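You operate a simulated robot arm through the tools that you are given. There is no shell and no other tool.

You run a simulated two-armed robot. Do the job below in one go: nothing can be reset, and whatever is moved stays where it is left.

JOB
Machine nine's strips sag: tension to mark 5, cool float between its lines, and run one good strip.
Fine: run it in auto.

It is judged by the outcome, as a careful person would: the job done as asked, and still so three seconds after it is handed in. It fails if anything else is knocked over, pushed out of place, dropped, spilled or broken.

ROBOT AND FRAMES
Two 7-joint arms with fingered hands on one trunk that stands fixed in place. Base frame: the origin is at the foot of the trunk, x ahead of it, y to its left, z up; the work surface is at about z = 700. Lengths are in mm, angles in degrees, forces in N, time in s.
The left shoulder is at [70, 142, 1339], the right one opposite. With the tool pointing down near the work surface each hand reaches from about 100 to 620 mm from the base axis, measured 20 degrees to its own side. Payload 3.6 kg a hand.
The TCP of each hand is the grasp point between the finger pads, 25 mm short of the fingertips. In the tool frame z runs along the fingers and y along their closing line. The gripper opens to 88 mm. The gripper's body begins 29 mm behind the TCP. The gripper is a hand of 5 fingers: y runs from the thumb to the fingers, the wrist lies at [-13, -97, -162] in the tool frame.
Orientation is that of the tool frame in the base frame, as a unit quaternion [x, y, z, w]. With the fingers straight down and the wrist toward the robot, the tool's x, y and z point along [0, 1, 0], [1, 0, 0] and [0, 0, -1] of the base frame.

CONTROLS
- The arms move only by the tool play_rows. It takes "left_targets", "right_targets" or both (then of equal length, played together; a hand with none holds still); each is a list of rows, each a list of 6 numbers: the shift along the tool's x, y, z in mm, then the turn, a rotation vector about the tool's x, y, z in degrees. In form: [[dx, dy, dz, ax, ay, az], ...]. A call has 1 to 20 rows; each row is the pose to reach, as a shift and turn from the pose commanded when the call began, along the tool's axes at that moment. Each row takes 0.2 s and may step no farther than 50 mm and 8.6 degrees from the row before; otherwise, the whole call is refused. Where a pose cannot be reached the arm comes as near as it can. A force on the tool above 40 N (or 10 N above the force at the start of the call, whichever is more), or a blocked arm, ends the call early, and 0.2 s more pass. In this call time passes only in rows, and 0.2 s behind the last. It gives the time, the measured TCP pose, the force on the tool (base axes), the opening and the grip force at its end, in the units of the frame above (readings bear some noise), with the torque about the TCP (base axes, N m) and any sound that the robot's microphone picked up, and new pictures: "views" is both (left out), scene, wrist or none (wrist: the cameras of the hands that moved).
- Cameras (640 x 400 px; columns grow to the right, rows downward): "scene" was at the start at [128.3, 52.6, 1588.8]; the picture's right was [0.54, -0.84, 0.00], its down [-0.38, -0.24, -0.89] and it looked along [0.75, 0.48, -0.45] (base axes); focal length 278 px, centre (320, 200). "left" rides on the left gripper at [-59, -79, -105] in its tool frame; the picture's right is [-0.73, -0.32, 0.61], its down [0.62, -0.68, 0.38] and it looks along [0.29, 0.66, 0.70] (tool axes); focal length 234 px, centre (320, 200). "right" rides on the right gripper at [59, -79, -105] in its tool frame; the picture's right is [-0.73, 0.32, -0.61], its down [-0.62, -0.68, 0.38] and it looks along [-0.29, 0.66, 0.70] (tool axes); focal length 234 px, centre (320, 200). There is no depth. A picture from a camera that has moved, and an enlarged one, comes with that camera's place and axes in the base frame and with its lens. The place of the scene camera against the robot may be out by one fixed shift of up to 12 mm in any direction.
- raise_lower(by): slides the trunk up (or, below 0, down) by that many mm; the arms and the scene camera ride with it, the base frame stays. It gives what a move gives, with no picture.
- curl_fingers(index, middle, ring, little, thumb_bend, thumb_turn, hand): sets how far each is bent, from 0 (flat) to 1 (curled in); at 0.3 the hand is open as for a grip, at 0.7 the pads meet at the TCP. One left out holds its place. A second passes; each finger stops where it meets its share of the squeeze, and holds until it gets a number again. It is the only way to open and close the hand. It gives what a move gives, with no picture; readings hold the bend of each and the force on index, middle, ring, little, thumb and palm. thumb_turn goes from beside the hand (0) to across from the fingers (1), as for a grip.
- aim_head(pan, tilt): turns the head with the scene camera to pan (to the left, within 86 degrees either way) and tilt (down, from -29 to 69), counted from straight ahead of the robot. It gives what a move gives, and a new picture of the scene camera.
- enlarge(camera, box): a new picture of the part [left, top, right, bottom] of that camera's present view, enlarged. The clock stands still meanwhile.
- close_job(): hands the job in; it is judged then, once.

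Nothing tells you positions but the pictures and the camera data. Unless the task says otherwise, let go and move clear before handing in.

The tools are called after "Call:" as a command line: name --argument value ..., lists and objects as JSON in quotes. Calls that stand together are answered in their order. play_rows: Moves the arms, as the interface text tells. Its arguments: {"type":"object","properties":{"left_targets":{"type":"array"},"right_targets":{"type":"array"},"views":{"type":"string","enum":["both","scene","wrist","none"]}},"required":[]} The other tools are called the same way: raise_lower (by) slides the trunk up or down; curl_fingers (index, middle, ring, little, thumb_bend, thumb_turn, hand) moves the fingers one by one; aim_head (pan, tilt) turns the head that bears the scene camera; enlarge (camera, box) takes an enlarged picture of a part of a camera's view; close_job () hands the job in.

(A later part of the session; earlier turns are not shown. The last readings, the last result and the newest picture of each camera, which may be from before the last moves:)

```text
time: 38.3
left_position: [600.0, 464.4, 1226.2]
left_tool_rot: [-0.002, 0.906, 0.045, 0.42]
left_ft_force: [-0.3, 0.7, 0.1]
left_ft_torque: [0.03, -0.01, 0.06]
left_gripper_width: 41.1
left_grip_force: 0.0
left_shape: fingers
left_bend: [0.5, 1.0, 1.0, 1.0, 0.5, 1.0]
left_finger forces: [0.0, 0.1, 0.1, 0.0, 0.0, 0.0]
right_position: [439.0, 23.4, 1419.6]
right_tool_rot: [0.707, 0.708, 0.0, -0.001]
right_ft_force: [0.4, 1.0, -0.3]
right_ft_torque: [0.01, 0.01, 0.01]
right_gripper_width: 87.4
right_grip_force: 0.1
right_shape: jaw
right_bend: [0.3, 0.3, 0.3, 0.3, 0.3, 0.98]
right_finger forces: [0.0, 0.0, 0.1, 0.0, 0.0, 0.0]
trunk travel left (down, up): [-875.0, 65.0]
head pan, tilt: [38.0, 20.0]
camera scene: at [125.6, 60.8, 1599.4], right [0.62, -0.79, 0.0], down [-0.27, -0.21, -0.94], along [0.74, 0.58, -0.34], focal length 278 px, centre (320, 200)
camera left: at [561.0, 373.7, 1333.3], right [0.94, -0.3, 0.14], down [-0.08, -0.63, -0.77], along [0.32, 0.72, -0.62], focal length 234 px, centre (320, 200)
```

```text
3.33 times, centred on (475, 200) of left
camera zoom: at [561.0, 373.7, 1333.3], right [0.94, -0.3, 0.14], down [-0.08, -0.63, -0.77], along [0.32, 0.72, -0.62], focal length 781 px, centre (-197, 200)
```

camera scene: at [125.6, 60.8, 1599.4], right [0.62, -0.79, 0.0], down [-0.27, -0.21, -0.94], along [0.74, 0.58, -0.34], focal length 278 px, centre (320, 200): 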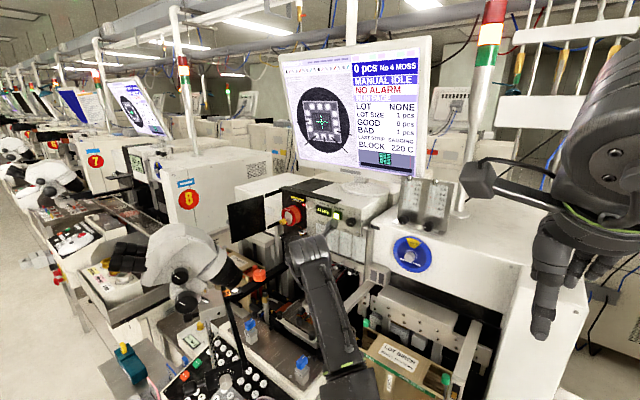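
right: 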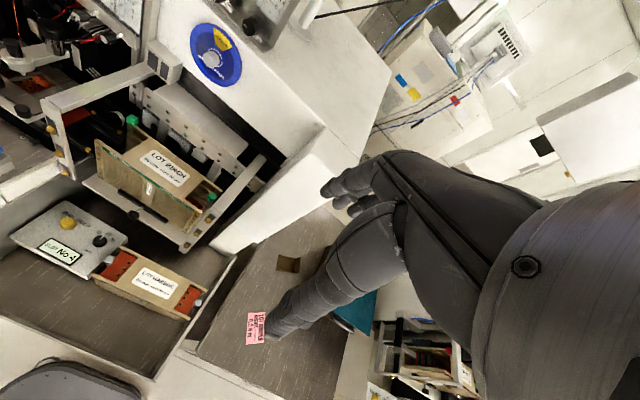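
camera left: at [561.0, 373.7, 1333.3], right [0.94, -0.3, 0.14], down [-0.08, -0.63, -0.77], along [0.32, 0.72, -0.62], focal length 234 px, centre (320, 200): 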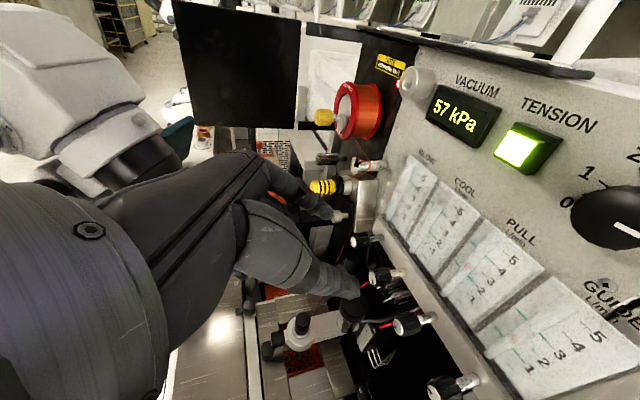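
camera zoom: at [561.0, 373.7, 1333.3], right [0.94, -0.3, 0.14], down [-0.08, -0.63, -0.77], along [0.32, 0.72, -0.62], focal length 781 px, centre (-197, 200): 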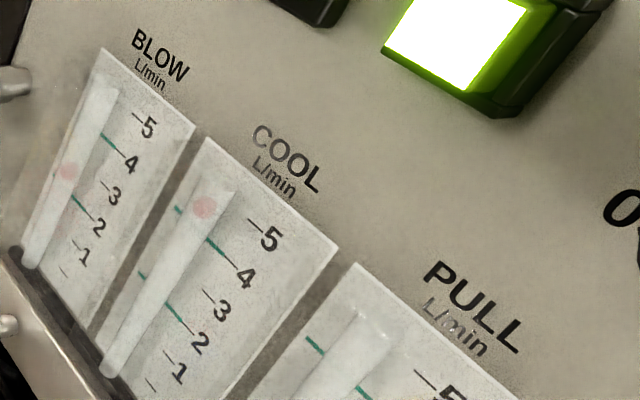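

COOL's knob face is at [666, 466, 1155], with its float at about 4.8 and lines at 4 and 2. Before going in, I'll pre-rotate about the knob's axis by −40° so the clockwise stroke stays in a comfortable range.

Call:
play_rows --left_targets '[[0, 0, 0, 5.16, 0.33, -6.08], [0, 0, 0, 10.32, 0.66, -12.16], [0, 0, 0, 15.48, 1.0, -18.24], [0, 0, 0, 20.64, 1.33, -24.32], [0, 0, 0, 25.8, 1.66, -30.4]]' --views "both"

```text
time: 39.5
left_position: [599.9, 462.7, 1226.4]
left_tool_rot: [-0.143, 0.867, -0.268, 0.395]
left_ft_force: [-0.1, -0.1, 0.0]
left_ft_torque: [-0.03, 0.0, -0.01]
left_gripper_width: 41.0
left_grip_force: 0.0
left_shape: fingers
left_bend: [0.5, 1.0, 1.0, 1.0, 0.5, 1.0]
left_finger forces: [0.0, 0.0, 0.1, 0.0, 0.1, 0.0]
right_position: [438.8, 22.7, 1420.2]
right_tool_rot: [0.708, 0.707, 0.0, 0.0]
right_ft_force: [-0.3, 0.1, 0.2]
right_ft_torque: [-0.01, -0.01, 0.03]
right_gripper_width: 87.6
right_grip_force: 0.0
right_shape: jaw
right_bend: [0.3, 0.3, 0.3, 0.3, 0.3, 0.98]
right_finger forces: [0.0, 0.0, 0.0, 0.0, 0.0, 0.0]
trunk travel left (down, up): [-875.0, 65.0]
head pan, tilt: [38.0, 20.0]
camera scene: at [124.7, 60.2, 1599.5], right [0.62, -0.79, 0.0], down [-0.27, -0.21, -0.94], along [0.74, 0.58, -0.34], focal length 278 px, centre (320, 200)
camera left: at [560.9, 461.9, 1366.0], right [0.94, -0.14, 0.3], down [-0.09, -0.98, -0.19], along [0.32, 0.16, -0.94], focal length 234 px, centre (320, 200)
```

scene: 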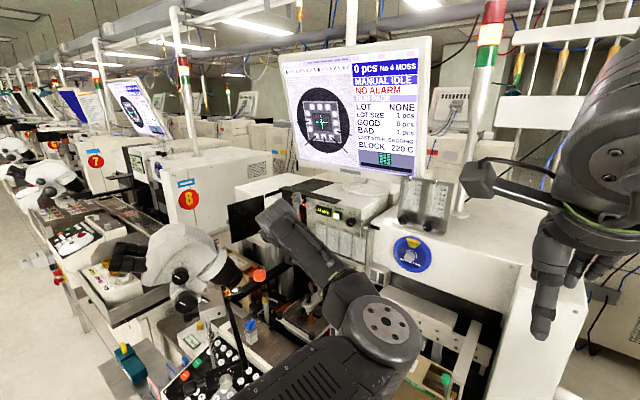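
left: 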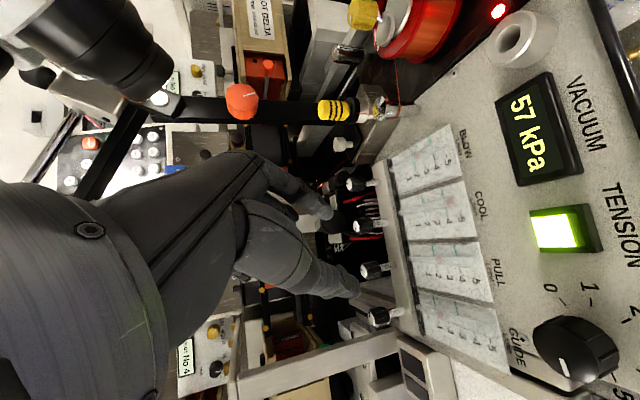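

The pre-rotation worked. The left elbow now swings inward, so I'll move the idle right hand out to its own side. Then I'll narrow the pinch to about 27 mm and line it up 70 mm out along the approach line.

Call:
curl_fingers --hand "left" --index 0.57 --thumb_bend 0.57

Call:
play_rows --left_targets '[[-1, 10, 5.5, 0, 0, 0], [-2, 20.5, 11, 0, 0, 0], [-3, 31, 16.5, 0, 0, 0], [-4.1, 41, 21.8, 0, 0, 0]]' --right_targets '[[-35, -15, 0, 0, 0, 0], [-70, -30, 0, 0, 0, 0], [-105, -45, 0, 0, 0, 0], [-140, -60, 0, 0, 0, 0]]' --views "both"

Call:
enlarge --camera "left" --box '[260, 140, 460, 340]'

```text
time: 40.5
left_position: [600.1, 462.9, 1226.2]
left_tool_rot: [-0.144, 0.866, -0.268, 0.396]
left_ft_force: [0.4, 0.5, 0.6]
left_ft_torque: [0.02, -0.01, -0.04]
left_gripper_width: 28.6
left_grip_force: 0.0
left_shape: fingers
left_bend: [0.56, 1.0, 1.0, 1.0, 0.56, 1.0]
left_finger forces: [0.0, 0.0, 0.1, 0.0, 0.1, 0.0]
right_position: [439.1, 22.5, 1420.3]
right_tool_rot: [0.708, 0.707, 0.0, 0.0]
right_ft_force: [0.8, -0.4, -0.3]
right_ft_torque: [0.03, 0.01, 0.01]
right_gripper_width: 87.5
right_grip_force: 0.1
right_shape: jaw
right_bend: [0.3, 0.3, 0.3, 0.3, 0.3, 0.98]
right_finger forces: [0.0, 0.1, 0.0, 0.1, 0.0, 0.0]
trunk travel left (down, up): [-875.0, 65.0]
head pan, tilt: [38.0, 20.0]
```

```text
time: 41.5
left_position: [617.4, 489.9, 1195.7]
left_tool_rot: [-0.144, 0.867, -0.268, 0.395]
left_ft_force: [0.4, 0.9, -0.7]
left_ft_torque: [0.01, 0.0, 0.0]
left_gripper_width: 28.7
left_grip_force: 0.0
left_shape: fingers
left_bend: [0.56, 1.0, 1.0, 1.0, 0.56, 1.0]
left_finger forces: [0.0, 0.1, 0.1, 0.0, 0.0, 0.0]
right_position: [376.8, -118.4, 1417.5]
right_tool_rot: [0.707, 0.707, 0.001, 0.0]
right_ft_force: [0.0, 0.4, -1.0]
right_ft_torque: [0.06, -0.02, 0.02]
right_gripper_width: 87.8
right_grip_force: 0.0
right_shape: jaw
right_bend: [0.3, 0.3, 0.3, 0.3, 0.3, 0.98]
right_finger forces: [0.0, 0.0, 0.1, 0.1, 0.0, 0.0]
trunk travel left (down, up): [-875.0, 65.0]
head pan, tilt: [38.0, 20.0]
camera scene: at [123.4, 58.2, 1599.8], right [0.62, -0.79, 0.0], down [-0.27, -0.21, -0.94], along [0.74, 0.58, -0.34], focal length 278 px, centre (320, 200)
camera right: at [296.9, -60.0, 1523.7], right [0.32, -0.73, 0.61], down [-0.68, -0.62, -0.38], along [0.66, -0.29, -0.7], focal length 234 px, centre (320, 200)
camera left: at [577.5, 488.8, 1333.7], right [0.94, -0.14, 0.3], down [-0.08, -0.98, -0.19], along [0.32, 0.16, -0.93], focal length 234 px, centre (320, 200)
```

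scene: 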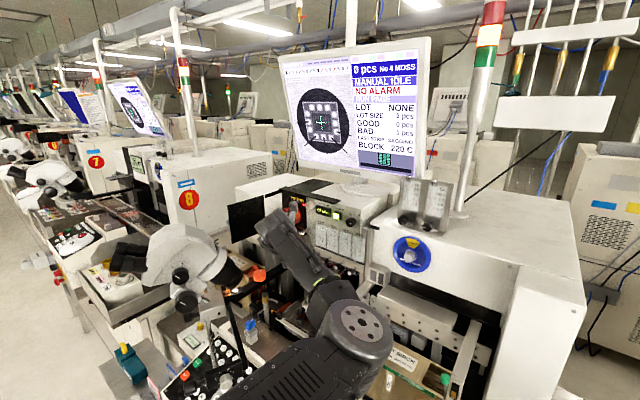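
right: 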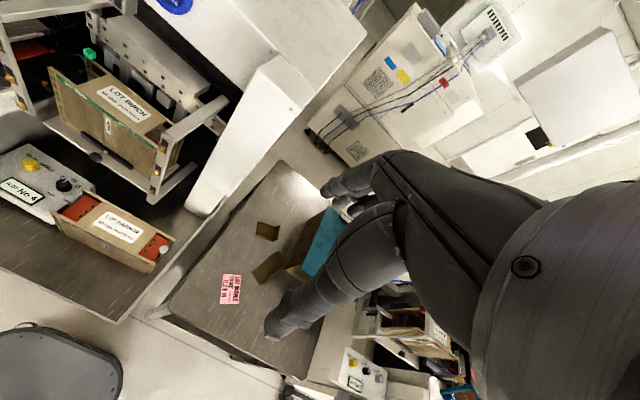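
left: 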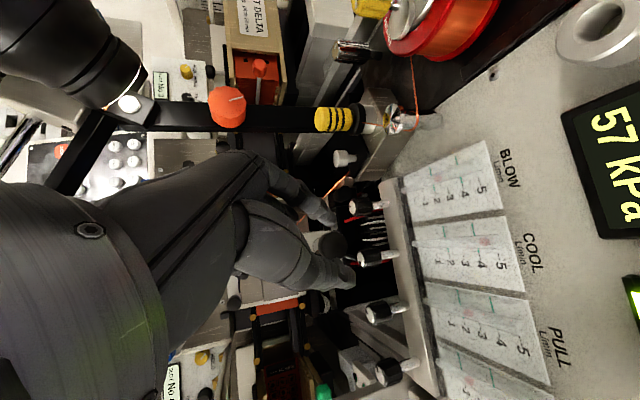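

```text
2.00 times, centred on (360, 240) of left
camera zoom: at [577.5, 488.8, 1333.7], right [0.94, -0.14, 0.3], down [-0.08, -0.98, -0.19], along [0.32, 0.16, -0.93], focal length 468 px, centre (240, 120)
```

zoom: 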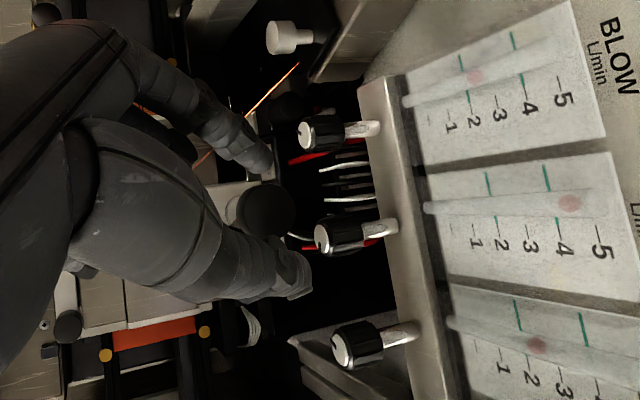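

The COOL knob's measured position holds: [666, 466.5, 1155]. I'm lined up on the approach line with the neighbouring knobs clear, so I'll go straight in.

Call:
play_rows --left_targets '[[0, 0, 18, 0, 0, 0], [0, 0, 36, 0, 0, 0], [0, 0, 50, 0, 0, 0]]' --views "wrist"

Call:
enlarge --camera "left" --box '[260, 160, 420, 320]'

```text
time: 42.3
left_position: [656.3, 473.0, 1167.2]
left_tool_rot: [-0.145, 0.866, -0.269, 0.395]
left_ft_force: [0.4, 0.8, -0.1]
left_ft_torque: [-0.02, 0.01, 0.02]
left_gripper_width: 28.7
left_grip_force: 0.1
left_shape: fingers
left_bend: [0.56, 1.0, 1.0, 1.0, 0.56, 1.0]
left_finger forces: [0.0, 0.1, 0.0, 0.0, 0.0, 0.1]
right_position: [378.5, -116.3, 1418.1]
right_tool_rot: [0.707, 0.707, 0.0, 0.0]
right_ft_force: [0.3, 0.2, 0.8]
right_ft_torque: [-0.04, 0.0, -0.01]
right_gripper_width: 87.7
right_grip_force: 0.0
right_shape: jaw
right_bend: [0.3, 0.3, 0.3, 0.3, 0.3, 0.98]
right_finger forces: [0.0, 0.0, 0.1, 0.0, 0.0, 0.0]
trunk travel left (down, up): [-875.0, 65.0]
head pan, tilt: [38.0, 20.0]
camera left: at [616.5, 472.5, 1305.1], right [0.94, -0.14, 0.3], down [-0.08, -0.98, -0.19], along [0.32, 0.16, -0.93], focal length 234 px, centre (320, 200)
```

left: 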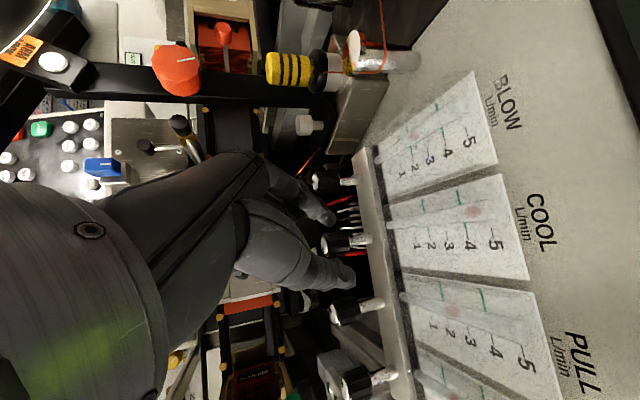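

```text
2.50 times, centred on (340, 240) of left
camera zoom: at [616.5, 472.5, 1305.1], right [0.94, -0.14, 0.3], down [-0.08, -0.98, -0.19], along [0.32, 0.16, -0.93], focal length 585 px, centre (270, 100)
```

zoom: 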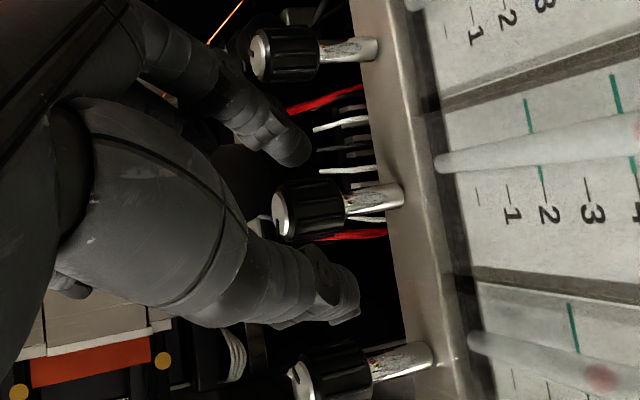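

The knob sits centred between index and thumb. I'll go the final 19 mm and close on it.

Call:
play_rows --left_targets '[[0, 0, 10, 0, 0, 0], [0, 0, 19, 0, 0, 0]]' --views "none"

Call:
enlarge --camera "left" --box '[260, 160, 420, 320]'

Call:
curl_fingers --hand "left" --index 0.7 --thumb_bend 0.7

Call:
enlarge --camera "left" --box '[260, 160, 420, 320]'

```text
time: 42.9
left_position: [670.1, 466.7, 1154.7]
left_tool_rot: [-0.144, 0.867, -0.267, 0.394]
left_ft_force: [-0.1, 0.3, 0.4]
left_ft_torque: [-0.01, 0.02, -0.01]
left_gripper_width: 28.7
left_grip_force: 0.1
left_shape: fingers
left_bend: [0.56, 1.0, 1.0, 1.0, 0.56, 1.0]
left_finger forces: [0.3, 0.1, 0.0, 0.0, 0.0, 0.1]
right_position: [378.8, -117.0, 1417.7]
right_tool_rot: [0.707, 0.707, 0.001, 0.0]
right_ft_force: [0.1, 0.5, -0.7]
right_ft_torque: [0.03, 0.01, 0.01]
right_gripper_width: 87.8
right_grip_force: 0.0
right_shape: jaw
right_bend: [0.3, 0.3, 0.3, 0.3, 0.3, 0.98]
right_finger forces: [0.0, 0.0, 0.0, 0.0, 0.0, 0.0]
trunk travel left (down, up): [-875.0, 65.0]
head pan, tilt: [38.0, 20.0]
```

```text
2.50 times, centred on (340, 240) of left
camera zoom: at [631.4, 465.7, 1294.2], right [0.94, -0.14, 0.3], down [-0.08, -0.98, -0.19], along [0.32, 0.16, -0.94], focal length 585 px, centre (270, 100)
```

zoom: 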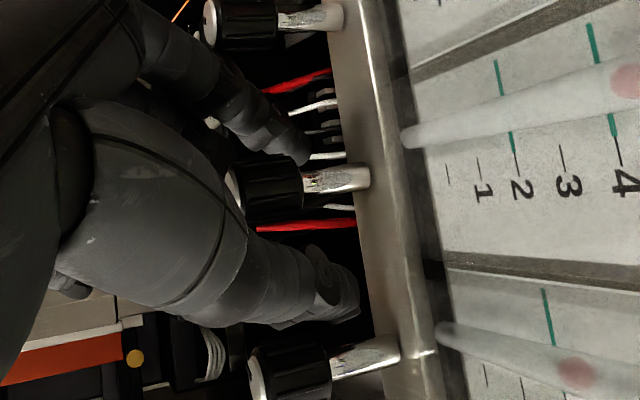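

```text
time: 43.9
left_position: [671.4, 467.2, 1154.9]
left_tool_rot: [-0.144, 0.867, -0.268, 0.396]
left_ft_force: [-0.8, 0.0, -0.7]
left_ft_torque: [0.01, 0.02, -0.02]
left_gripper_width: 1.0
left_grip_force: 1.5
left_shape: fingers
left_bend: [0.69, 1.0, 1.0, 1.0, 0.69, 1.0]
left_finger forces: [0.9, 0.0, 0.0, 0.1, 0.6, 0.0]
right_position: [378.5, -115.6, 1417.9]
right_tool_rot: [0.708, 0.707, 0.001, 0.0]
right_ft_force: [-0.1, -0.9, -1.0]
right_ft_torque: [0.01, 0.0, 0.03]
right_gripper_width: 87.6
right_grip_force: 0.0
right_shape: jaw
right_bend: [0.3, 0.3, 0.3, 0.3, 0.3, 0.98]
right_finger forces: [0.0, 0.0, 0.0, 0.0, 0.0, 0.0]
trunk travel left (down, up): [-875.0, 65.0]
head pan, tilt: [38.0, 20.0]
```

```text
2.50 times, centred on (340, 240) of left
camera zoom: at [631.3, 465.8, 1294.3], right [0.94, -0.14, 0.3], down [-0.08, -0.98, -0.19], along [0.32, 0.16, -0.93], focal length 585 px, centre (270, 100)
```

zoom: 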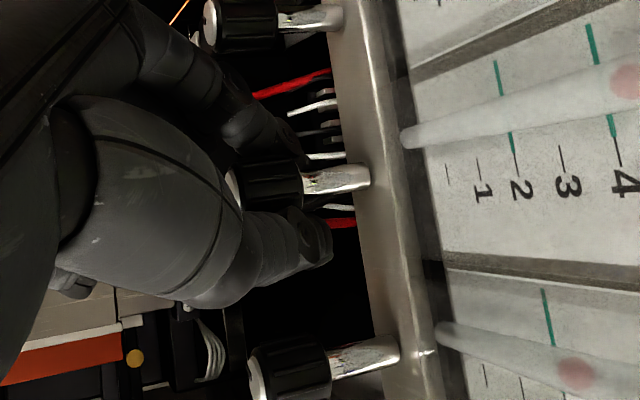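

The pinch closed almost fully and the force is low, but the pads do flank the knob. I'll squeeze a bit more and try a small clockwise turn about the knob's axis to see whether it follows.

Call:
curl_fingers --hand "left" --index 0.78 --thumb_bend 0.78

Call:
play_rows --left_targets '[[0, 0, 0, -3.88, -0.22, 4.57], [0, 0, 0, -7.76, -0.43, 9.14], [0, 0, 0, -11.65, -0.65, 13.71]]' --views "wrist"

Call:
enlarge --camera "left" --box '[260, 160, 420, 320]'

Call:
enlarge --camera "left" --box '[360, 140, 560, 300]'

```text
time: 44.9
left_position: [673.3, 466.1, 1154.0]
left_tool_rot: [-0.144, 0.867, -0.267, 0.394]
left_ft_force: [6.2, -3.4, -3.8]
left_ft_torque: [0.0, 0.0, -0.07]
left_gripper_width: 0.1
left_grip_force: 9.3
left_shape: fingers
left_bend: [0.76, 1.0, 1.0, 1.0, 0.73, 1.0]
left_finger forces: [10.6, 0.0, 0.0, 0.1, 7.7, 0.0]
right_position: [380.9, -115.9, 1417.1]
right_tool_rot: [0.707, 0.707, -0.001, 0.0]
right_ft_force: [0.5, -0.2, 0.2]
right_ft_torque: [-0.01, -0.02, 0.02]
right_gripper_width: 87.5
right_grip_force: 0.1
right_shape: jaw
right_bend: [0.3, 0.3, 0.3, 0.3, 0.3, 0.98]
right_finger forces: [0.0, 0.0, 0.0, 0.0, 0.0, 0.0]
trunk travel left (down, up): [-875.0, 65.0]
head pan, tilt: [38.0, 20.0]
```

```text
time: 45.7
left_position: [674.0, 466.7, 1153.3]
left_tool_rot: [-0.08, 0.899, -0.128, 0.411]
left_ft_force: [6.8, -1.9, -6.7]
left_ft_torque: [-0.02, 0.05, -0.02]
left_gripper_width: 0.0
left_grip_force: 9.2
left_shape: fingers
left_bend: [0.76, 1.0, 1.0, 1.0, 0.73, 1.0]
left_finger forces: [10.9, 0.0, 0.1, 0.1, 7.7, 0.0]
right_position: [381.2, -115.9, 1417.8]
right_tool_rot: [0.707, 0.707, -0.001, -0.001]
right_ft_force: [-0.5, -0.4, 0.4]
right_ft_torque: [-0.03, 0.0, -0.02]
right_gripper_width: 87.7
right_grip_force: 0.0
right_shape: jaw
right_bend: [0.3, 0.3, 0.3, 0.3, 0.3, 0.98]
right_finger forces: [0.1, 0.1, 0.1, 0.0, 0.0, 0.0]
trunk travel left (down, up): [-875.0, 65.0]
head pan, tilt: [38.0, 20.0]
camera left: at [634.1, 422.4, 1286.2], right [0.95, -0.23, 0.24], down [-0.09, -0.87, -0.49], along [0.32, 0.44, -0.84], focal length 234 px, centre (320, 200)
```

left: 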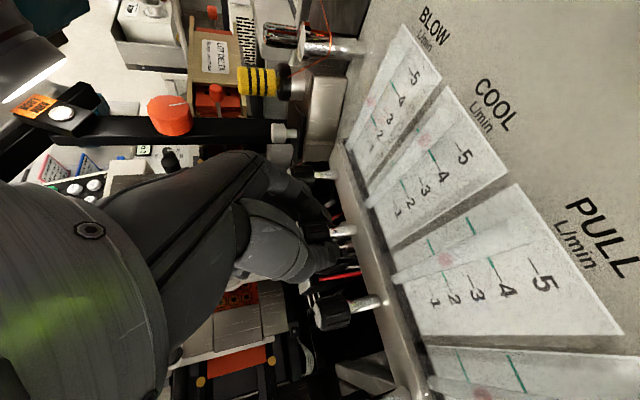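

```text
2.50 times, centred on (340, 240) of left
camera zoom: at [634.1, 422.4, 1286.2], right [0.95, -0.23, 0.24], down [-0.09, -0.87, -0.49], along [0.32, 0.44, -0.84], focal length 585 px, centre (270, 100)
```

zoom: 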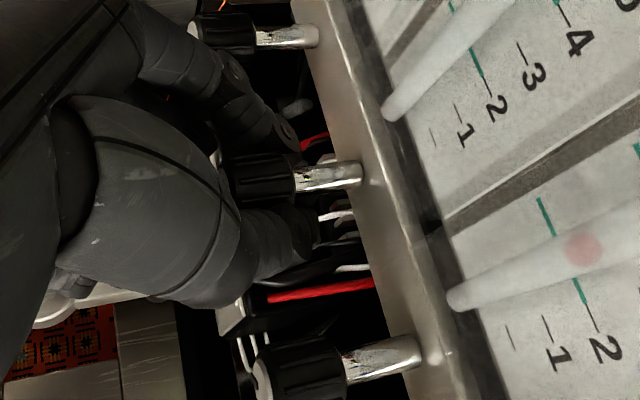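

```text
2.50 times, centred on (460, 220) of left
camera zoom: at [634.1, 422.4, 1286.2], right [0.95, -0.23, 0.24], down [-0.09, -0.87, -0.49], along [0.32, 0.44, -0.84], focal length 585 px, centre (-30, 150)
```

zoom: 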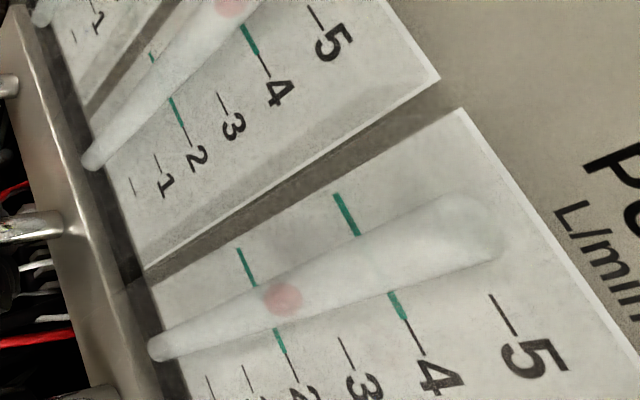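

The fingertips are closing around behind the small knob because it sits too deep in the hand. I'll open, back out 13 mm so the tips hold it as they held the dial, and close again.

Call:
curl_fingers --hand "left" --index 0.56 --thumb_bend 0.56

Call:
play_rows --left_targets '[[0, 0, -7, 0, 0, 0], [0, 0, -13, 0, 0, 0]]' --views "none"

Call:
enlarge --camera "left" --box '[260, 160, 420, 320]'

Call:
curl_fingers --hand "left" --index 0.7 --thumb_bend 0.7

Call:
enlarge --camera "left" --box '[260, 160, 420, 320]'

```text
time: 46.7
left_position: [668.8, 467.1, 1157.1]
left_tool_rot: [-0.08, 0.898, -0.129, 0.413]
left_ft_force: [0.2, -0.4, -0.7]
left_ft_torque: [-0.02, 0.0, 0.0]
left_gripper_width: 27.7
left_grip_force: 0.1
left_shape: fingers
left_bend: [0.56, 1.0, 1.0, 1.0, 0.56, 1.0]
left_finger forces: [0.1, 0.1, 0.0, 0.0, 0.0, 0.0]
right_position: [377.7, -115.1, 1417.8]
right_tool_rot: [0.707, 0.707, -0.001, 0.0]
right_ft_force: [-0.5, 0.7, 0.2]
right_ft_torque: [-0.03, 0.01, 0.04]
right_gripper_width: 87.6
right_grip_force: 0.1
right_shape: jaw
right_bend: [0.3, 0.3, 0.3, 0.3, 0.3, 0.98]
right_finger forces: [0.0, 0.0, 0.0, 0.0, 0.0, 0.0]
trunk travel left (down, up): [-875.0, 65.0]
head pan, tilt: [38.0, 20.0]
```

```text
time: 47.3
left_position: [659.5, 469.1, 1164.3]
left_tool_rot: [-0.081, 0.898, -0.13, 0.412]
left_ft_force: [0.1, 0.4, -0.5]
left_ft_torque: [-0.01, 0.0, 0.01]
left_gripper_width: 27.8
left_grip_force: 0.1
left_shape: fingers
left_bend: [0.56, 1.0, 1.0, 1.0, 0.56, 1.0]
left_finger forces: [0.0, 0.0, 0.1, 0.0, 0.0, 0.1]
right_position: [377.2, -116.6, 1418.4]
right_tool_rot: [0.707, 0.707, 0.0, 0.001]
right_ft_force: [0.4, -0.2, -0.4]
right_ft_torque: [0.0, 0.0, -0.01]
right_gripper_width: 87.5
right_grip_force: 0.1
right_shape: jaw
right_bend: [0.3, 0.3, 0.3, 0.3, 0.3, 0.98]
right_finger forces: [0.0, 0.0, 0.0, 0.0, 0.0, 0.0]
trunk travel left (down, up): [-875.0, 65.0]
head pan, tilt: [38.0, 20.0]
```

```text
2.50 times, centred on (340, 240) of left
camera zoom: at [620.0, 424.6, 1296.1], right [0.94, -0.23, 0.24], down [-0.08, -0.87, -0.49], along [0.32, 0.44, -0.84], focal length 585 px, centre (270, 100)
```

zoom: 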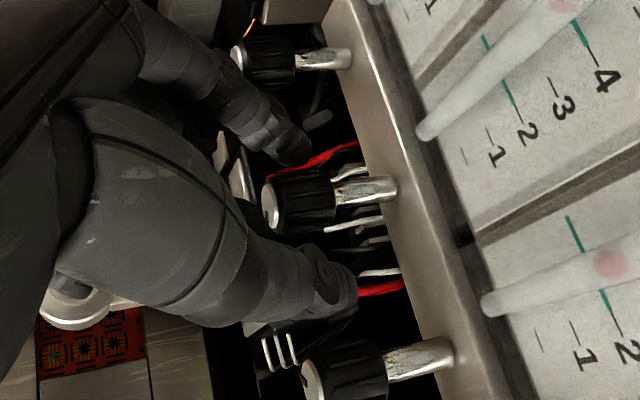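

```text
time: 48.3
left_position: [659.4, 469.0, 1163.6]
left_tool_rot: [-0.081, 0.898, -0.129, 0.412]
left_ft_force: [-0.1, 0.5, -1.2]
left_ft_torque: [0.01, 0.06, 0.03]
left_gripper_width: 8.7
left_grip_force: 3.4
left_shape: fingers
left_bend: [0.64, 1.0, 1.0, 1.0, 0.66, 1.0]
left_finger forces: [3.7, 0.0, 0.1, 0.1, 2.5, 0.0]
right_position: [378.5, -117.5, 1417.3]
right_tool_rot: [0.707, 0.707, 0.0, 0.0]
right_ft_force: [0.6, -0.1, 0.3]
right_ft_torque: [-0.02, -0.01, -0.02]
right_gripper_width: 87.9
right_grip_force: 0.1
right_shape: jaw
right_bend: [0.3, 0.3, 0.3, 0.3, 0.3, 0.98]
right_finger forces: [0.0, 0.0, 0.1, 0.0, 0.0, 0.0]
trunk travel left (down, up): [-875.0, 65.0]
head pan, tilt: [38.0, 20.0]
```

```text
2.50 times, centred on (340, 240) of left
camera zoom: at [620.7, 425.2, 1295.7], right [0.94, -0.23, 0.24], down [-0.08, -0.87, -0.49], along [0.32, 0.44, -0.84], focal length 585 px, centre (270, 100)
```

zoom: 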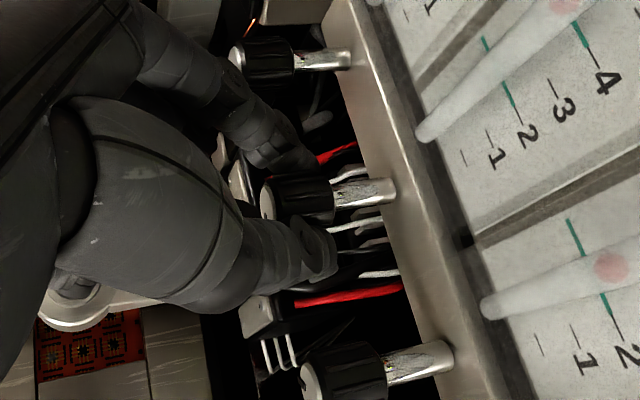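

The tips now hold the knob (3.7 N and 2.5 N). I'll firm the squeeze and turn 48° clockwise about the knob's own axis.

Call:
curl_fingers --hand "left" --index 0.77 --thumb_bend 0.77

Call:
play_rows --left_targets '[[0.13, -1.3, 0.05, -5.17, -0.31, 6.09], [0.4, -2.56, 0.21, -10.34, -0.62, 12.18], [0.8, -3.77, 0.49, -15.5, -0.94, 18.26], [1.33, -4.9, 0.88, -20.67, -1.25, 24.35], [1.96, -5.92, 1.36, -25.84, -1.56, 30.44], [2.7, -6.83, 1.94, -31.0, -1.87, 36.5]]' --views "both"

Call:
enlarge --camera "left" --box '[260, 160, 420, 320]'

Call:
enlarge --camera "left" --box '[360, 100, 560, 260]'

```text
time: 49.3
left_position: [661.3, 468.5, 1162.4]
left_tool_rot: [-0.081, 0.898, -0.129, 0.412]
left_ft_force: [1.2, -1.3, -4.6]
left_ft_torque: [-0.03, 0.06, -0.02]
left_gripper_width: 7.2
left_grip_force: 8.2
left_shape: fingers
left_bend: [0.71, 1.0, 1.0, 1.0, 0.68, 1.0]
left_finger forces: [8.3, 0.1, 0.1, 0.1, 8.9, 0.0]
right_position: [379.0, -116.5, 1417.8]
right_tool_rot: [0.707, 0.707, 0.0, -0.001]
right_ft_force: [-0.1, -0.7, 0.1]
right_ft_torque: [-0.01, 0.03, 0.01]
right_gripper_width: 87.8
right_grip_force: 0.0
right_shape: jaw
right_bend: [0.3, 0.3, 0.3, 0.3, 0.3, 0.98]
right_finger forces: [0.0, 0.0, 0.0, 0.0, 0.1, 0.1]
trunk travel left (down, up): [-875.0, 65.0]
head pan, tilt: [38.0, 20.0]
```

```text
time: 50.7
left_position: [660.9, 463.1, 1162.3]
left_tool_rot: [0.094, 0.873, 0.248, 0.409]
left_ft_force: [1.1, 1.2, -5.0]
left_ft_torque: [-0.05, 0.1, 0.06]
left_gripper_width: 6.9
left_grip_force: 7.8
left_shape: fingers
left_bend: [0.72, 1.0, 1.0, 1.0, 0.68, 1.0]
left_finger forces: [7.3, 0.1, 0.0, 0.0, 9.1, 0.0]
right_position: [379.7, -114.4, 1417.8]
right_tool_rot: [0.707, 0.707, -0.001, 0.0]
right_ft_force: [0.5, 0.1, 0.1]
right_ft_torque: [-0.03, 0.01, 0.0]
right_gripper_width: 87.8
right_grip_force: 0.1
right_shape: jaw
right_bend: [0.3, 0.3, 0.3, 0.3, 0.3, 0.98]
right_finger forces: [0.0, 0.1, 0.1, 0.0, 0.0, 0.1]
trunk travel left (down, up): [-875.0, 65.0]
head pan, tilt: [38.0, 20.0]
camera scene: at [126.0, 62.0, 1599.4], right [0.62, -0.79, 0.0], down [-0.27, -0.21, -0.94], along [0.74, 0.58, -0.34], focal length 278 px, centre (320, 200)
camera left: at [621.6, 335.3, 1218.7], right [0.94, -0.33, -0.01], down [-0.08, -0.22, -0.97], along [0.32, 0.92, -0.24], focal length 234 px, centre (320, 200)
```

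scene: 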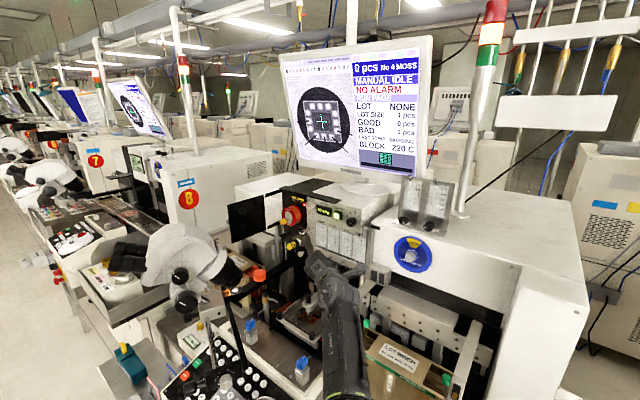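
left: 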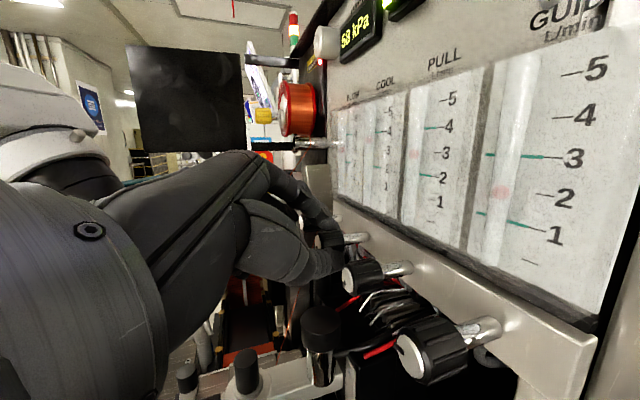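

```text
2.50 times, centred on (340, 240) of left
camera zoom: at [621.6, 335.3, 1218.7], right [0.94, -0.33, -0.01], down [-0.08, -0.22, -0.97], along [0.32, 0.92, -0.24], focal length 585 px, centre (270, 100)
```

zoom: 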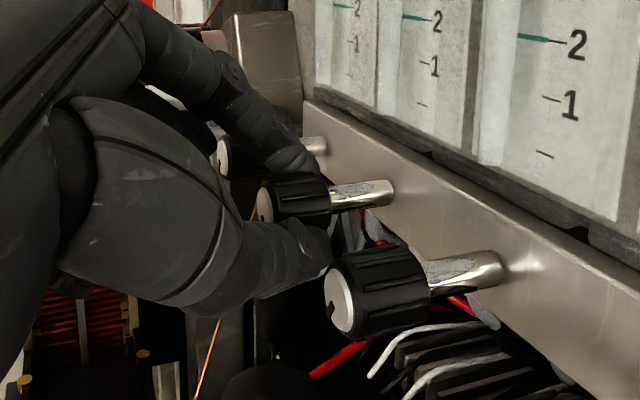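

```text
2.50 times, centred on (460, 180) of left
camera zoom: at [621.6, 335.3, 1218.7], right [0.94, -0.33, -0.01], down [-0.08, -0.22, -0.97], along [0.32, 0.92, -0.24], focal length 585 px, centre (-30, 250)
```

zoom: 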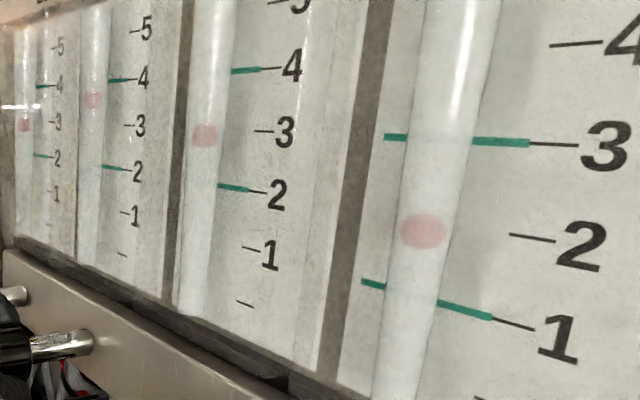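

It worked: the COOL float dropped from about 4.8 to about 3.5, already between its lines. To centre it near 3, I'll re-grip and turn about 20° more, backing the hand off first so the wrist doesn't come down onto the elevator.

Call:
curl_fingers --hand "left" --index 0.56 --thumb_bend 0.56

Call:
play_rows --left_targets '[[0, 1.3, 0.07, 5.18, 0.31, -6.09], [0.15, 2.58, 0.26, 10.35, 0.62, -12.17], [0.44, 3.82, 0.57, 15.53, 0.93, -18.26]]' --views "none"

Call:
curl_fingers --hand "left" --index 0.77 --thumb_bend 0.77

Call:
play_rows --left_targets '[[0.13, -1.3, 0.05, -5.18, -0.31, 6.09], [0.4, -2.56, 0.21, -10.35, -0.62, 12.17], [0.68, -3.48, 0.4, -14.23, -0.85, 16.74]]' --views "wrist"

Call:
enlarge --camera "left" --box '[320, 80, 520, 240]'

```text
time: 51.7
left_position: [659.5, 459.6, 1163.4]
left_tool_rot: [0.094, 0.873, 0.247, 0.41]
left_ft_force: [-0.4, 0.1, -0.5]
left_ft_torque: [-0.02, 0.02, 0.04]
left_gripper_width: 27.9
left_grip_force: 0.1
left_shape: fingers
left_bend: [0.56, 1.0, 1.0, 1.0, 0.56, 1.0]
left_finger forces: [0.0, 0.0, 0.1, 0.1, 0.0, 0.1]
right_position: [377.7, -117.6, 1417.7]
right_tool_rot: [0.707, 0.707, 0.001, 0.0]
right_ft_force: [0.2, 0.8, 0.1]
right_ft_torque: [-0.02, 0.01, 0.03]
right_gripper_width: 87.9
right_grip_force: 0.1
right_shape: jaw
right_bend: [0.3, 0.3, 0.3, 0.3, 0.3, 0.98]
right_finger forces: [0.0, 0.1, 0.0, 0.0, 0.1, 0.0]
trunk travel left (down, up): [-875.0, 65.0]
head pan, tilt: [38.0, 20.0]
```

```text
time: 52.5
left_position: [659.7, 465.8, 1162.0]
left_tool_rot: [0.007, 0.905, 0.06, 0.42]
left_ft_force: [0.7, 0.2, 0.4]
left_ft_torque: [0.01, -0.03, -0.01]
left_gripper_width: 27.9
left_grip_force: 0.1
left_shape: fingers
left_bend: [0.56, 1.0, 1.0, 1.0, 0.56, 1.0]
left_finger forces: [0.1, 0.1, 0.0, 0.0, 0.0, 0.0]
right_position: [378.9, -114.3, 1417.9]
right_tool_rot: [0.707, 0.707, 0.0, 0.0]
right_ft_force: [0.1, 0.6, -0.7]
right_ft_torque: [-0.04, -0.04, -0.01]
right_gripper_width: 87.7
right_grip_force: 0.2
right_shape: jaw
right_bend: [0.3, 0.3, 0.3, 0.3, 0.3, 0.98]
right_finger forces: [0.1, 0.0, 0.0, 0.0, 0.0, 0.1]
trunk travel left (down, up): [-875.0, 65.0]
head pan, tilt: [38.0, 20.0]
```

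```text
time: 53.5
left_position: [660.6, 464.5, 1164.5]
left_tool_rot: [0.006, 0.905, 0.06, 0.42]
left_ft_force: [1.1, 0.6, -3.6]
left_ft_torque: [-0.03, 0.02, 0.03]
left_gripper_width: 6.6
left_grip_force: 8.9
left_shape: fingers
left_bend: [0.72, 1.0, 1.0, 1.0, 0.68, 1.0]
left_finger forces: [8.1, 0.0, 0.0, 0.0, 8.8, 0.1]
right_position: [379.1, -115.8, 1417.6]
right_tool_rot: [0.707, 0.707, -0.001, -0.001]
right_ft_force: [-0.1, -0.5, -0.1]
right_ft_torque: [0.03, 0.03, 0.0]
right_gripper_width: 87.8
right_grip_force: 0.0
right_shape: jaw
right_bend: [0.3, 0.3, 0.3, 0.3, 0.3, 0.98]
right_finger forces: [0.0, 0.0, 0.0, 0.1, 0.1, 0.1]
trunk travel left (down, up): [-875.0, 65.0]
head pan, tilt: [38.0, 20.0]
```

```text
time: 54.3
left_position: [662.1, 462.6, 1162.7]
left_tool_rot: [0.087, 0.877, 0.232, 0.411]
left_ft_force: [1.8, 0.8, -4.4]
left_ft_torque: [-0.02, 0.04, 0.05]
left_gripper_width: 7.1
left_grip_force: 8.6
left_shape: fingers
left_bend: [0.72, 1.0, 1.0, 1.0, 0.68, 1.0]
left_finger forces: [7.3, 0.1, 0.0, 0.1, 9.6, 0.1]
right_position: [380.3, -115.2, 1417.7]
right_tool_rot: [0.707, 0.707, -0.001, 0.001]
right_ft_force: [-0.3, -0.6, 0.1]
right_ft_torque: [-0.02, 0.0, 0.0]
right_gripper_width: 87.6
right_grip_force: 0.1
right_shape: jaw
right_bend: [0.3, 0.3, 0.3, 0.3, 0.3, 0.98]
right_finger forces: [0.0, 0.0, 0.0, 0.0, 0.0, 0.0]
trunk travel left (down, up): [-875.0, 65.0]
head pan, tilt: [38.0, 20.0]
camera left: at [622.1, 337.6, 1223.3], right [0.94, -0.33, 0.0], down [-0.09, -0.26, -0.96], along [0.32, 0.91, -0.27], focal length 234 px, centre (320, 200)
```

left: 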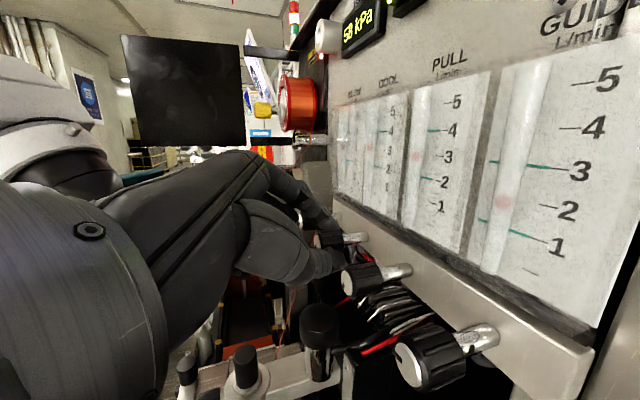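

```text
2.50 times, centred on (420, 160) of left
camera zoom: at [622.1, 337.6, 1223.3], right [0.94, -0.33, 0.0], down [-0.09, -0.26, -0.96], along [0.32, 0.91, -0.27], focal length 585 px, centre (70, 300)
```

zoom: 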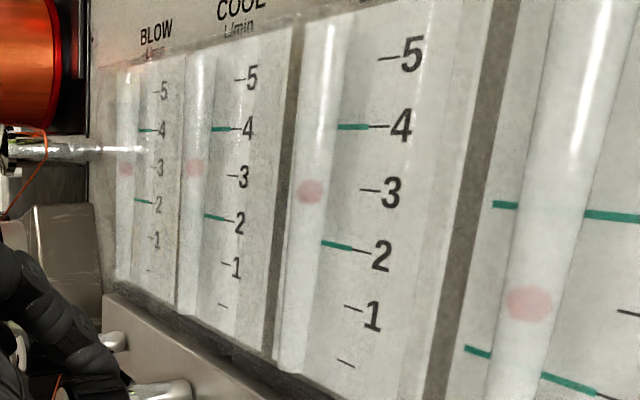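

The COOL float now sits at about 3.0, midway between its lines. I'll release, roll the open hand back to the neutral angle and retreat, then check everything.

Call:
curl_fingers --hand "left" --index 0.56 --thumb_bend 0.56

Call:
play_rows --left_targets '[[0, 1.3, 0.07, 5.18, 0.31, -6.09], [0.15, 2.58, 0.26, 10.35, 0.62, -12.17], [0.44, 3.5, 0.5, 14.2, 0.85, -16.7]]' --views "none"

Call:
play_rows --left_targets '[[0, 0, -20, 0, 0, 0], [0, 0, -45, 0, 0, 0], [0, 0, -75, 0, 0, 0], [0, 0, -110, 0, 0, 0]]' --views "both"

Call:
enlarge --camera "left" --box '[360, 120, 600, 300]'

Call:
enlarge --camera "scene" --box '[280, 180, 380, 270]'

```text
time: 55.3
left_position: [660.8, 462.1, 1163.5]
left_tool_rot: [0.086, 0.877, 0.232, 0.412]
left_ft_force: [0.2, 0.0, -0.9]
left_ft_torque: [-0.03, 0.01, -0.01]
left_gripper_width: 27.9
left_grip_force: 0.1
left_shape: fingers
left_bend: [0.56, 1.0, 1.0, 1.0, 0.56, 1.0]
left_finger forces: [0.0, 0.0, 0.0, 0.0, 0.0, 0.0]
right_position: [378.6, -116.4, 1419.4]
right_tool_rot: [0.707, 0.707, 0.001, 0.0]
right_ft_force: [-0.2, -0.3, 0.1]
right_ft_torque: [0.01, -0.02, -0.01]
right_gripper_width: 87.6
right_grip_force: 0.0
right_shape: jaw
right_bend: [0.3, 0.3, 0.3, 0.3, 0.3, 0.98]
right_finger forces: [0.1, 0.1, 0.0, 0.1, 0.0, 0.1]
trunk travel left (down, up): [-875.0, 65.0]
head pan, tilt: [38.0, 20.0]
```

```text
time: 56.1
left_position: [660.0, 464.2, 1164.7]
left_tool_rot: [0.007, 0.905, 0.059, 0.42]
left_ft_force: [0.8, -0.3, 0.4]
left_ft_torque: [0.0, 0.0, 0.03]
left_gripper_width: 27.9
left_grip_force: 0.0
left_shape: fingers
left_bend: [0.56, 1.0, 1.0, 1.0, 0.56, 1.0]
left_finger forces: [0.0, 0.0, 0.0, 0.0, 0.0, 0.0]
right_position: [377.6, -115.0, 1418.4]
right_tool_rot: [0.707, 0.708, 0.001, 0.0]
right_ft_force: [-0.3, -1.0, -0.3]
right_ft_torque: [-0.01, 0.02, 0.03]
right_gripper_width: 87.7
right_grip_force: 0.1
right_shape: jaw
right_bend: [0.3, 0.3, 0.3, 0.3, 0.3, 0.98]
right_finger forces: [0.1, 0.0, 0.0, 0.0, 0.1, 0.1]
trunk travel left (down, up): [-875.0, 65.0]
head pan, tilt: [38.0, 20.0]
```

```text
time: 57.1
left_position: [576.0, 453.9, 1236.7]
left_tool_rot: [0.007, 0.905, 0.06, 0.421]
left_ft_force: [-1.0, -0.3, -1.1]
left_ft_torque: [0.0, -0.02, -0.02]
left_gripper_width: 27.7
left_grip_force: 0.1
left_shape: fingers
left_bend: [0.56, 1.0, 1.0, 1.0, 0.56, 1.0]
left_finger forces: [0.1, 0.0, 0.0, 0.0, 0.0, 0.1]
right_position: [376.5, -116.3, 1417.6]
right_tool_rot: [0.707, 0.707, 0.0, 0.0]
right_ft_force: [0.5, -0.6, 0.0]
right_ft_torque: [0.0, -0.05, -0.02]
right_gripper_width: 87.8
right_grip_force: 0.0
right_shape: jaw
right_bend: [0.3, 0.3, 0.3, 0.3, 0.3, 0.98]
right_finger forces: [0.1, 0.0, 0.0, 0.1, 0.1, 0.0]
trunk travel left (down, up): [-875.0, 65.0]
head pan, tilt: [38.0, 20.0]
camera scene: at [123.7, 59.6, 1599.6], right [0.62, -0.79, 0.0], down [-0.27, -0.21, -0.94], along [0.74, 0.58, -0.34], focal length 278 px, centre (320, 200)
camera left: at [536.4, 360.6, 1339.8], right [0.94, -0.3, 0.13], down [-0.08, -0.6, -0.8], along [0.32, 0.74, -0.59], focal length 234 px, centre (320, 200)
```

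scene: 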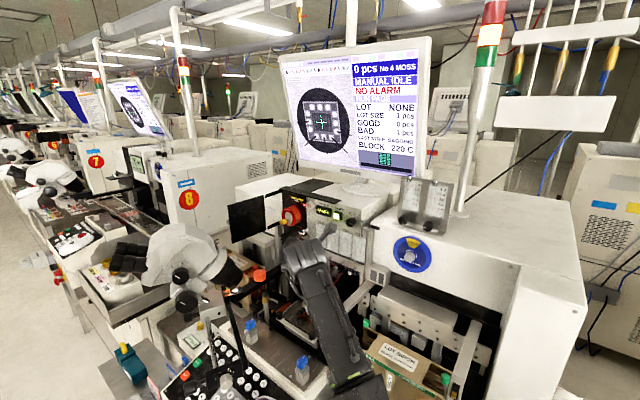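
left: 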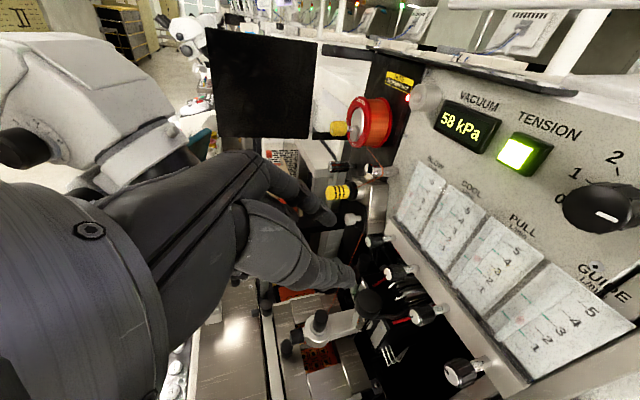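

```text
2.22 times, centred on (480, 210) of left
camera zoom: at [536.4, 360.6, 1339.8], right [0.94, -0.3, 0.13], down [-0.08, -0.6, -0.8], along [0.32, 0.74, -0.59], focal length 520 px, centre (-36, 178)
```

zoom: 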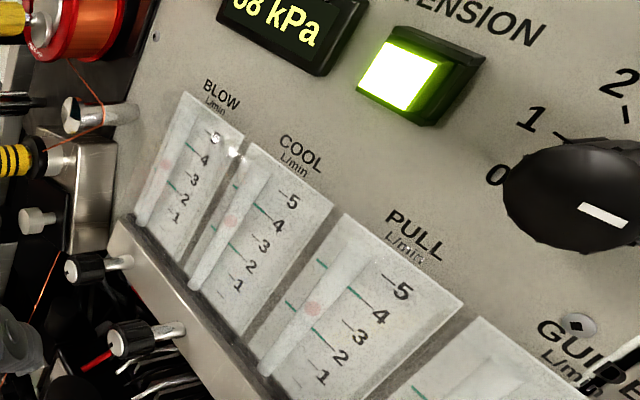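

```text
4.44 times, centred on (330, 225) of scene
camera zoom: at [123.7, 59.6, 1599.6], right [0.62, -0.79, 0.0], down [-0.27, -0.21, -0.94], along [0.74, 0.58, -0.34], focal length 1235 px, centre (276, 89)
```

zoom: 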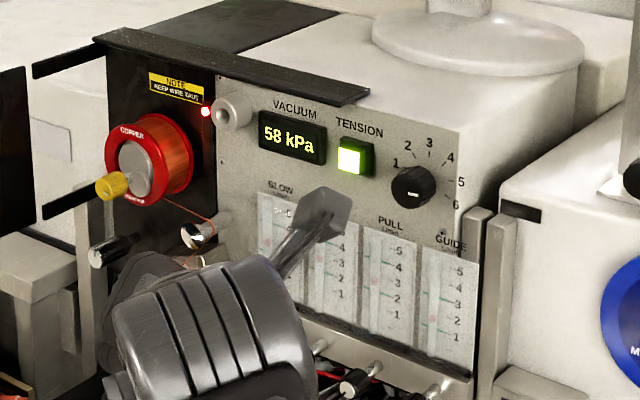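

Tension is at 5 and COOL is centred. Next come the AUTO and START keys. The key panel lies at front-left beneath the microscope and lamp arm, so I'll bring the left hand back up with fingers down and study the panel from above.

Call:
play_rows --left_targets '[[5.9, 4.4, -24.9, 3.7, 2.78, 6.9], [11.8, 8.8, -49.8, 7.4, 5.55, 13.8], [17.7, 13.2, -74.8, 11.1, 8.33, 20.7], [23.6, 17.6, -99.7, 14.8, 11.1, 27.6], [29.5, 22, -124.6, 18.5, 13.88, 34.5], [35.4, 26.4, -149.5, 22.2, 16.65, 41.4], [41.2, 30.7, -174.4, 25.9, 19.43, 48.3], [47.1, 35.1, -199.3, 29.6, 22.2, 55.2], [53, 39.5, -224.3, 33.3, 24.98, 62.1], [58.9, 43.9, -249.2, 37, 27.75, 69], [64.8, 48.3, -274.1, 40.7, 30.53, 75.9], [70.7, 52.7, -299, 44.4, 33.3, 82.8]]' --views "wrist"

Call:
aim_head --pan 55 --tilt 42

```text
time: 59.7
left_position: [299.1, 479.6, 1379.9]
left_tool_rot: [0.708, 0.706, 0.0, -0.002]
left_ft_force: [0.3, -0.4, 0.7]
left_ft_torque: [0.0, 0.02, 0.01]
left_gripper_width: 27.8
left_grip_force: 0.0
left_shape: fingers
left_bend: [0.56, 1.0, 1.0, 1.0, 0.56, 1.0]
left_finger forces: [0.0, 0.0, 0.1, 0.1, 0.1, 0.0]
right_position: [376.9, -116.5, 1418.6]
right_tool_rot: [0.707, 0.707, 0.0, 0.001]
right_ft_force: [-0.5, -0.3, 0.0]
right_ft_torque: [0.03, -0.02, 0.0]
right_gripper_width: 87.7
right_grip_force: 0.1
right_shape: jaw
right_bend: [0.3, 0.3, 0.3, 0.3, 0.3, 0.98]
right_finger forces: [0.0, 0.2, 0.0, 0.1, 0.0, 0.0]
trunk travel left (down, up): [-875.0, 65.0]
head pan, tilt: [38.0, 20.0]
camera left: at [219.1, 419.9, 1485.6], right [-0.32, -0.72, -0.61], down [-0.68, 0.62, -0.38], along [0.66, 0.29, -0.7], focal length 234 px, centre (320, 200)
```

left: 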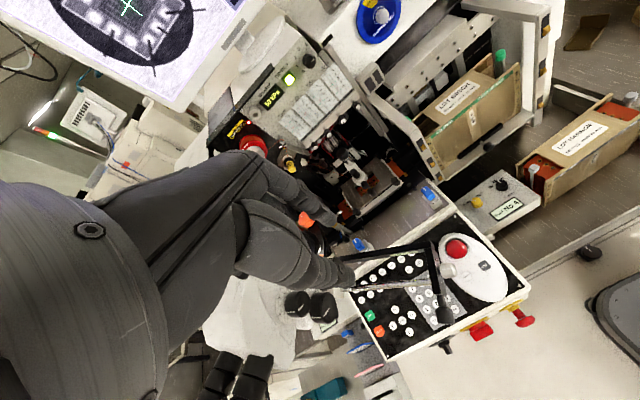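

```text
time: 60.6
left_position: [299.9, 479.4, 1380.8]
left_tool_rot: [0.707, 0.708, -0.001, -0.001]
left_ft_force: [1.5, 0.3, -1.2]
left_ft_torque: [-0.03, -0.01, 0.0]
left_gripper_width: 27.9
left_grip_force: 0.0
left_shape: fingers
left_bend: [0.56, 1.0, 1.0, 1.0, 0.56, 1.0]
left_finger forces: [0.0, 0.1, 0.0, 0.0, 0.0, 0.0]
right_position: [378.8, -116.2, 1417.7]
right_tool_rot: [0.708, 0.706, 0.0, 0.0]
right_ft_force: [-0.4, 0.6, -0.2]
right_ft_torque: [-0.03, -0.01, -0.02]
right_gripper_width: 87.6
right_grip_force: 0.0
right_shape: jaw
right_bend: [0.3, 0.3, 0.3, 0.3, 0.3, 0.98]
right_finger forces: [0.1, 0.0, 0.0, 0.0, 0.0, 0.0]
trunk travel left (down, up): [-875.0, 65.0]
head pan, tilt: [55.0, 42.0]
camera scene: at [99.5, 71.3, 1565.3], right [0.82, -0.57, 0.0], down [-0.38, -0.55, -0.74], along [0.43, 0.61, -0.67], focal length 278 px, centre (320, 200)
```

scene: 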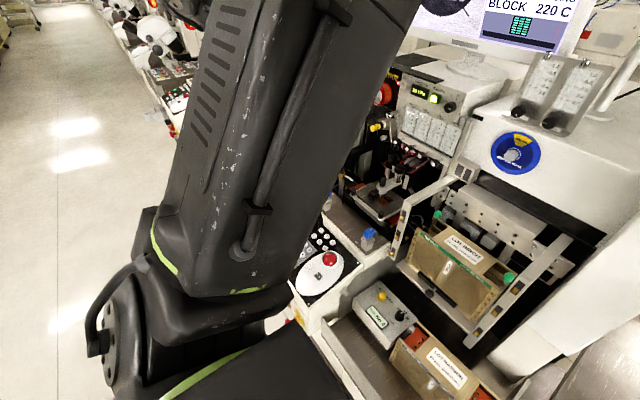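

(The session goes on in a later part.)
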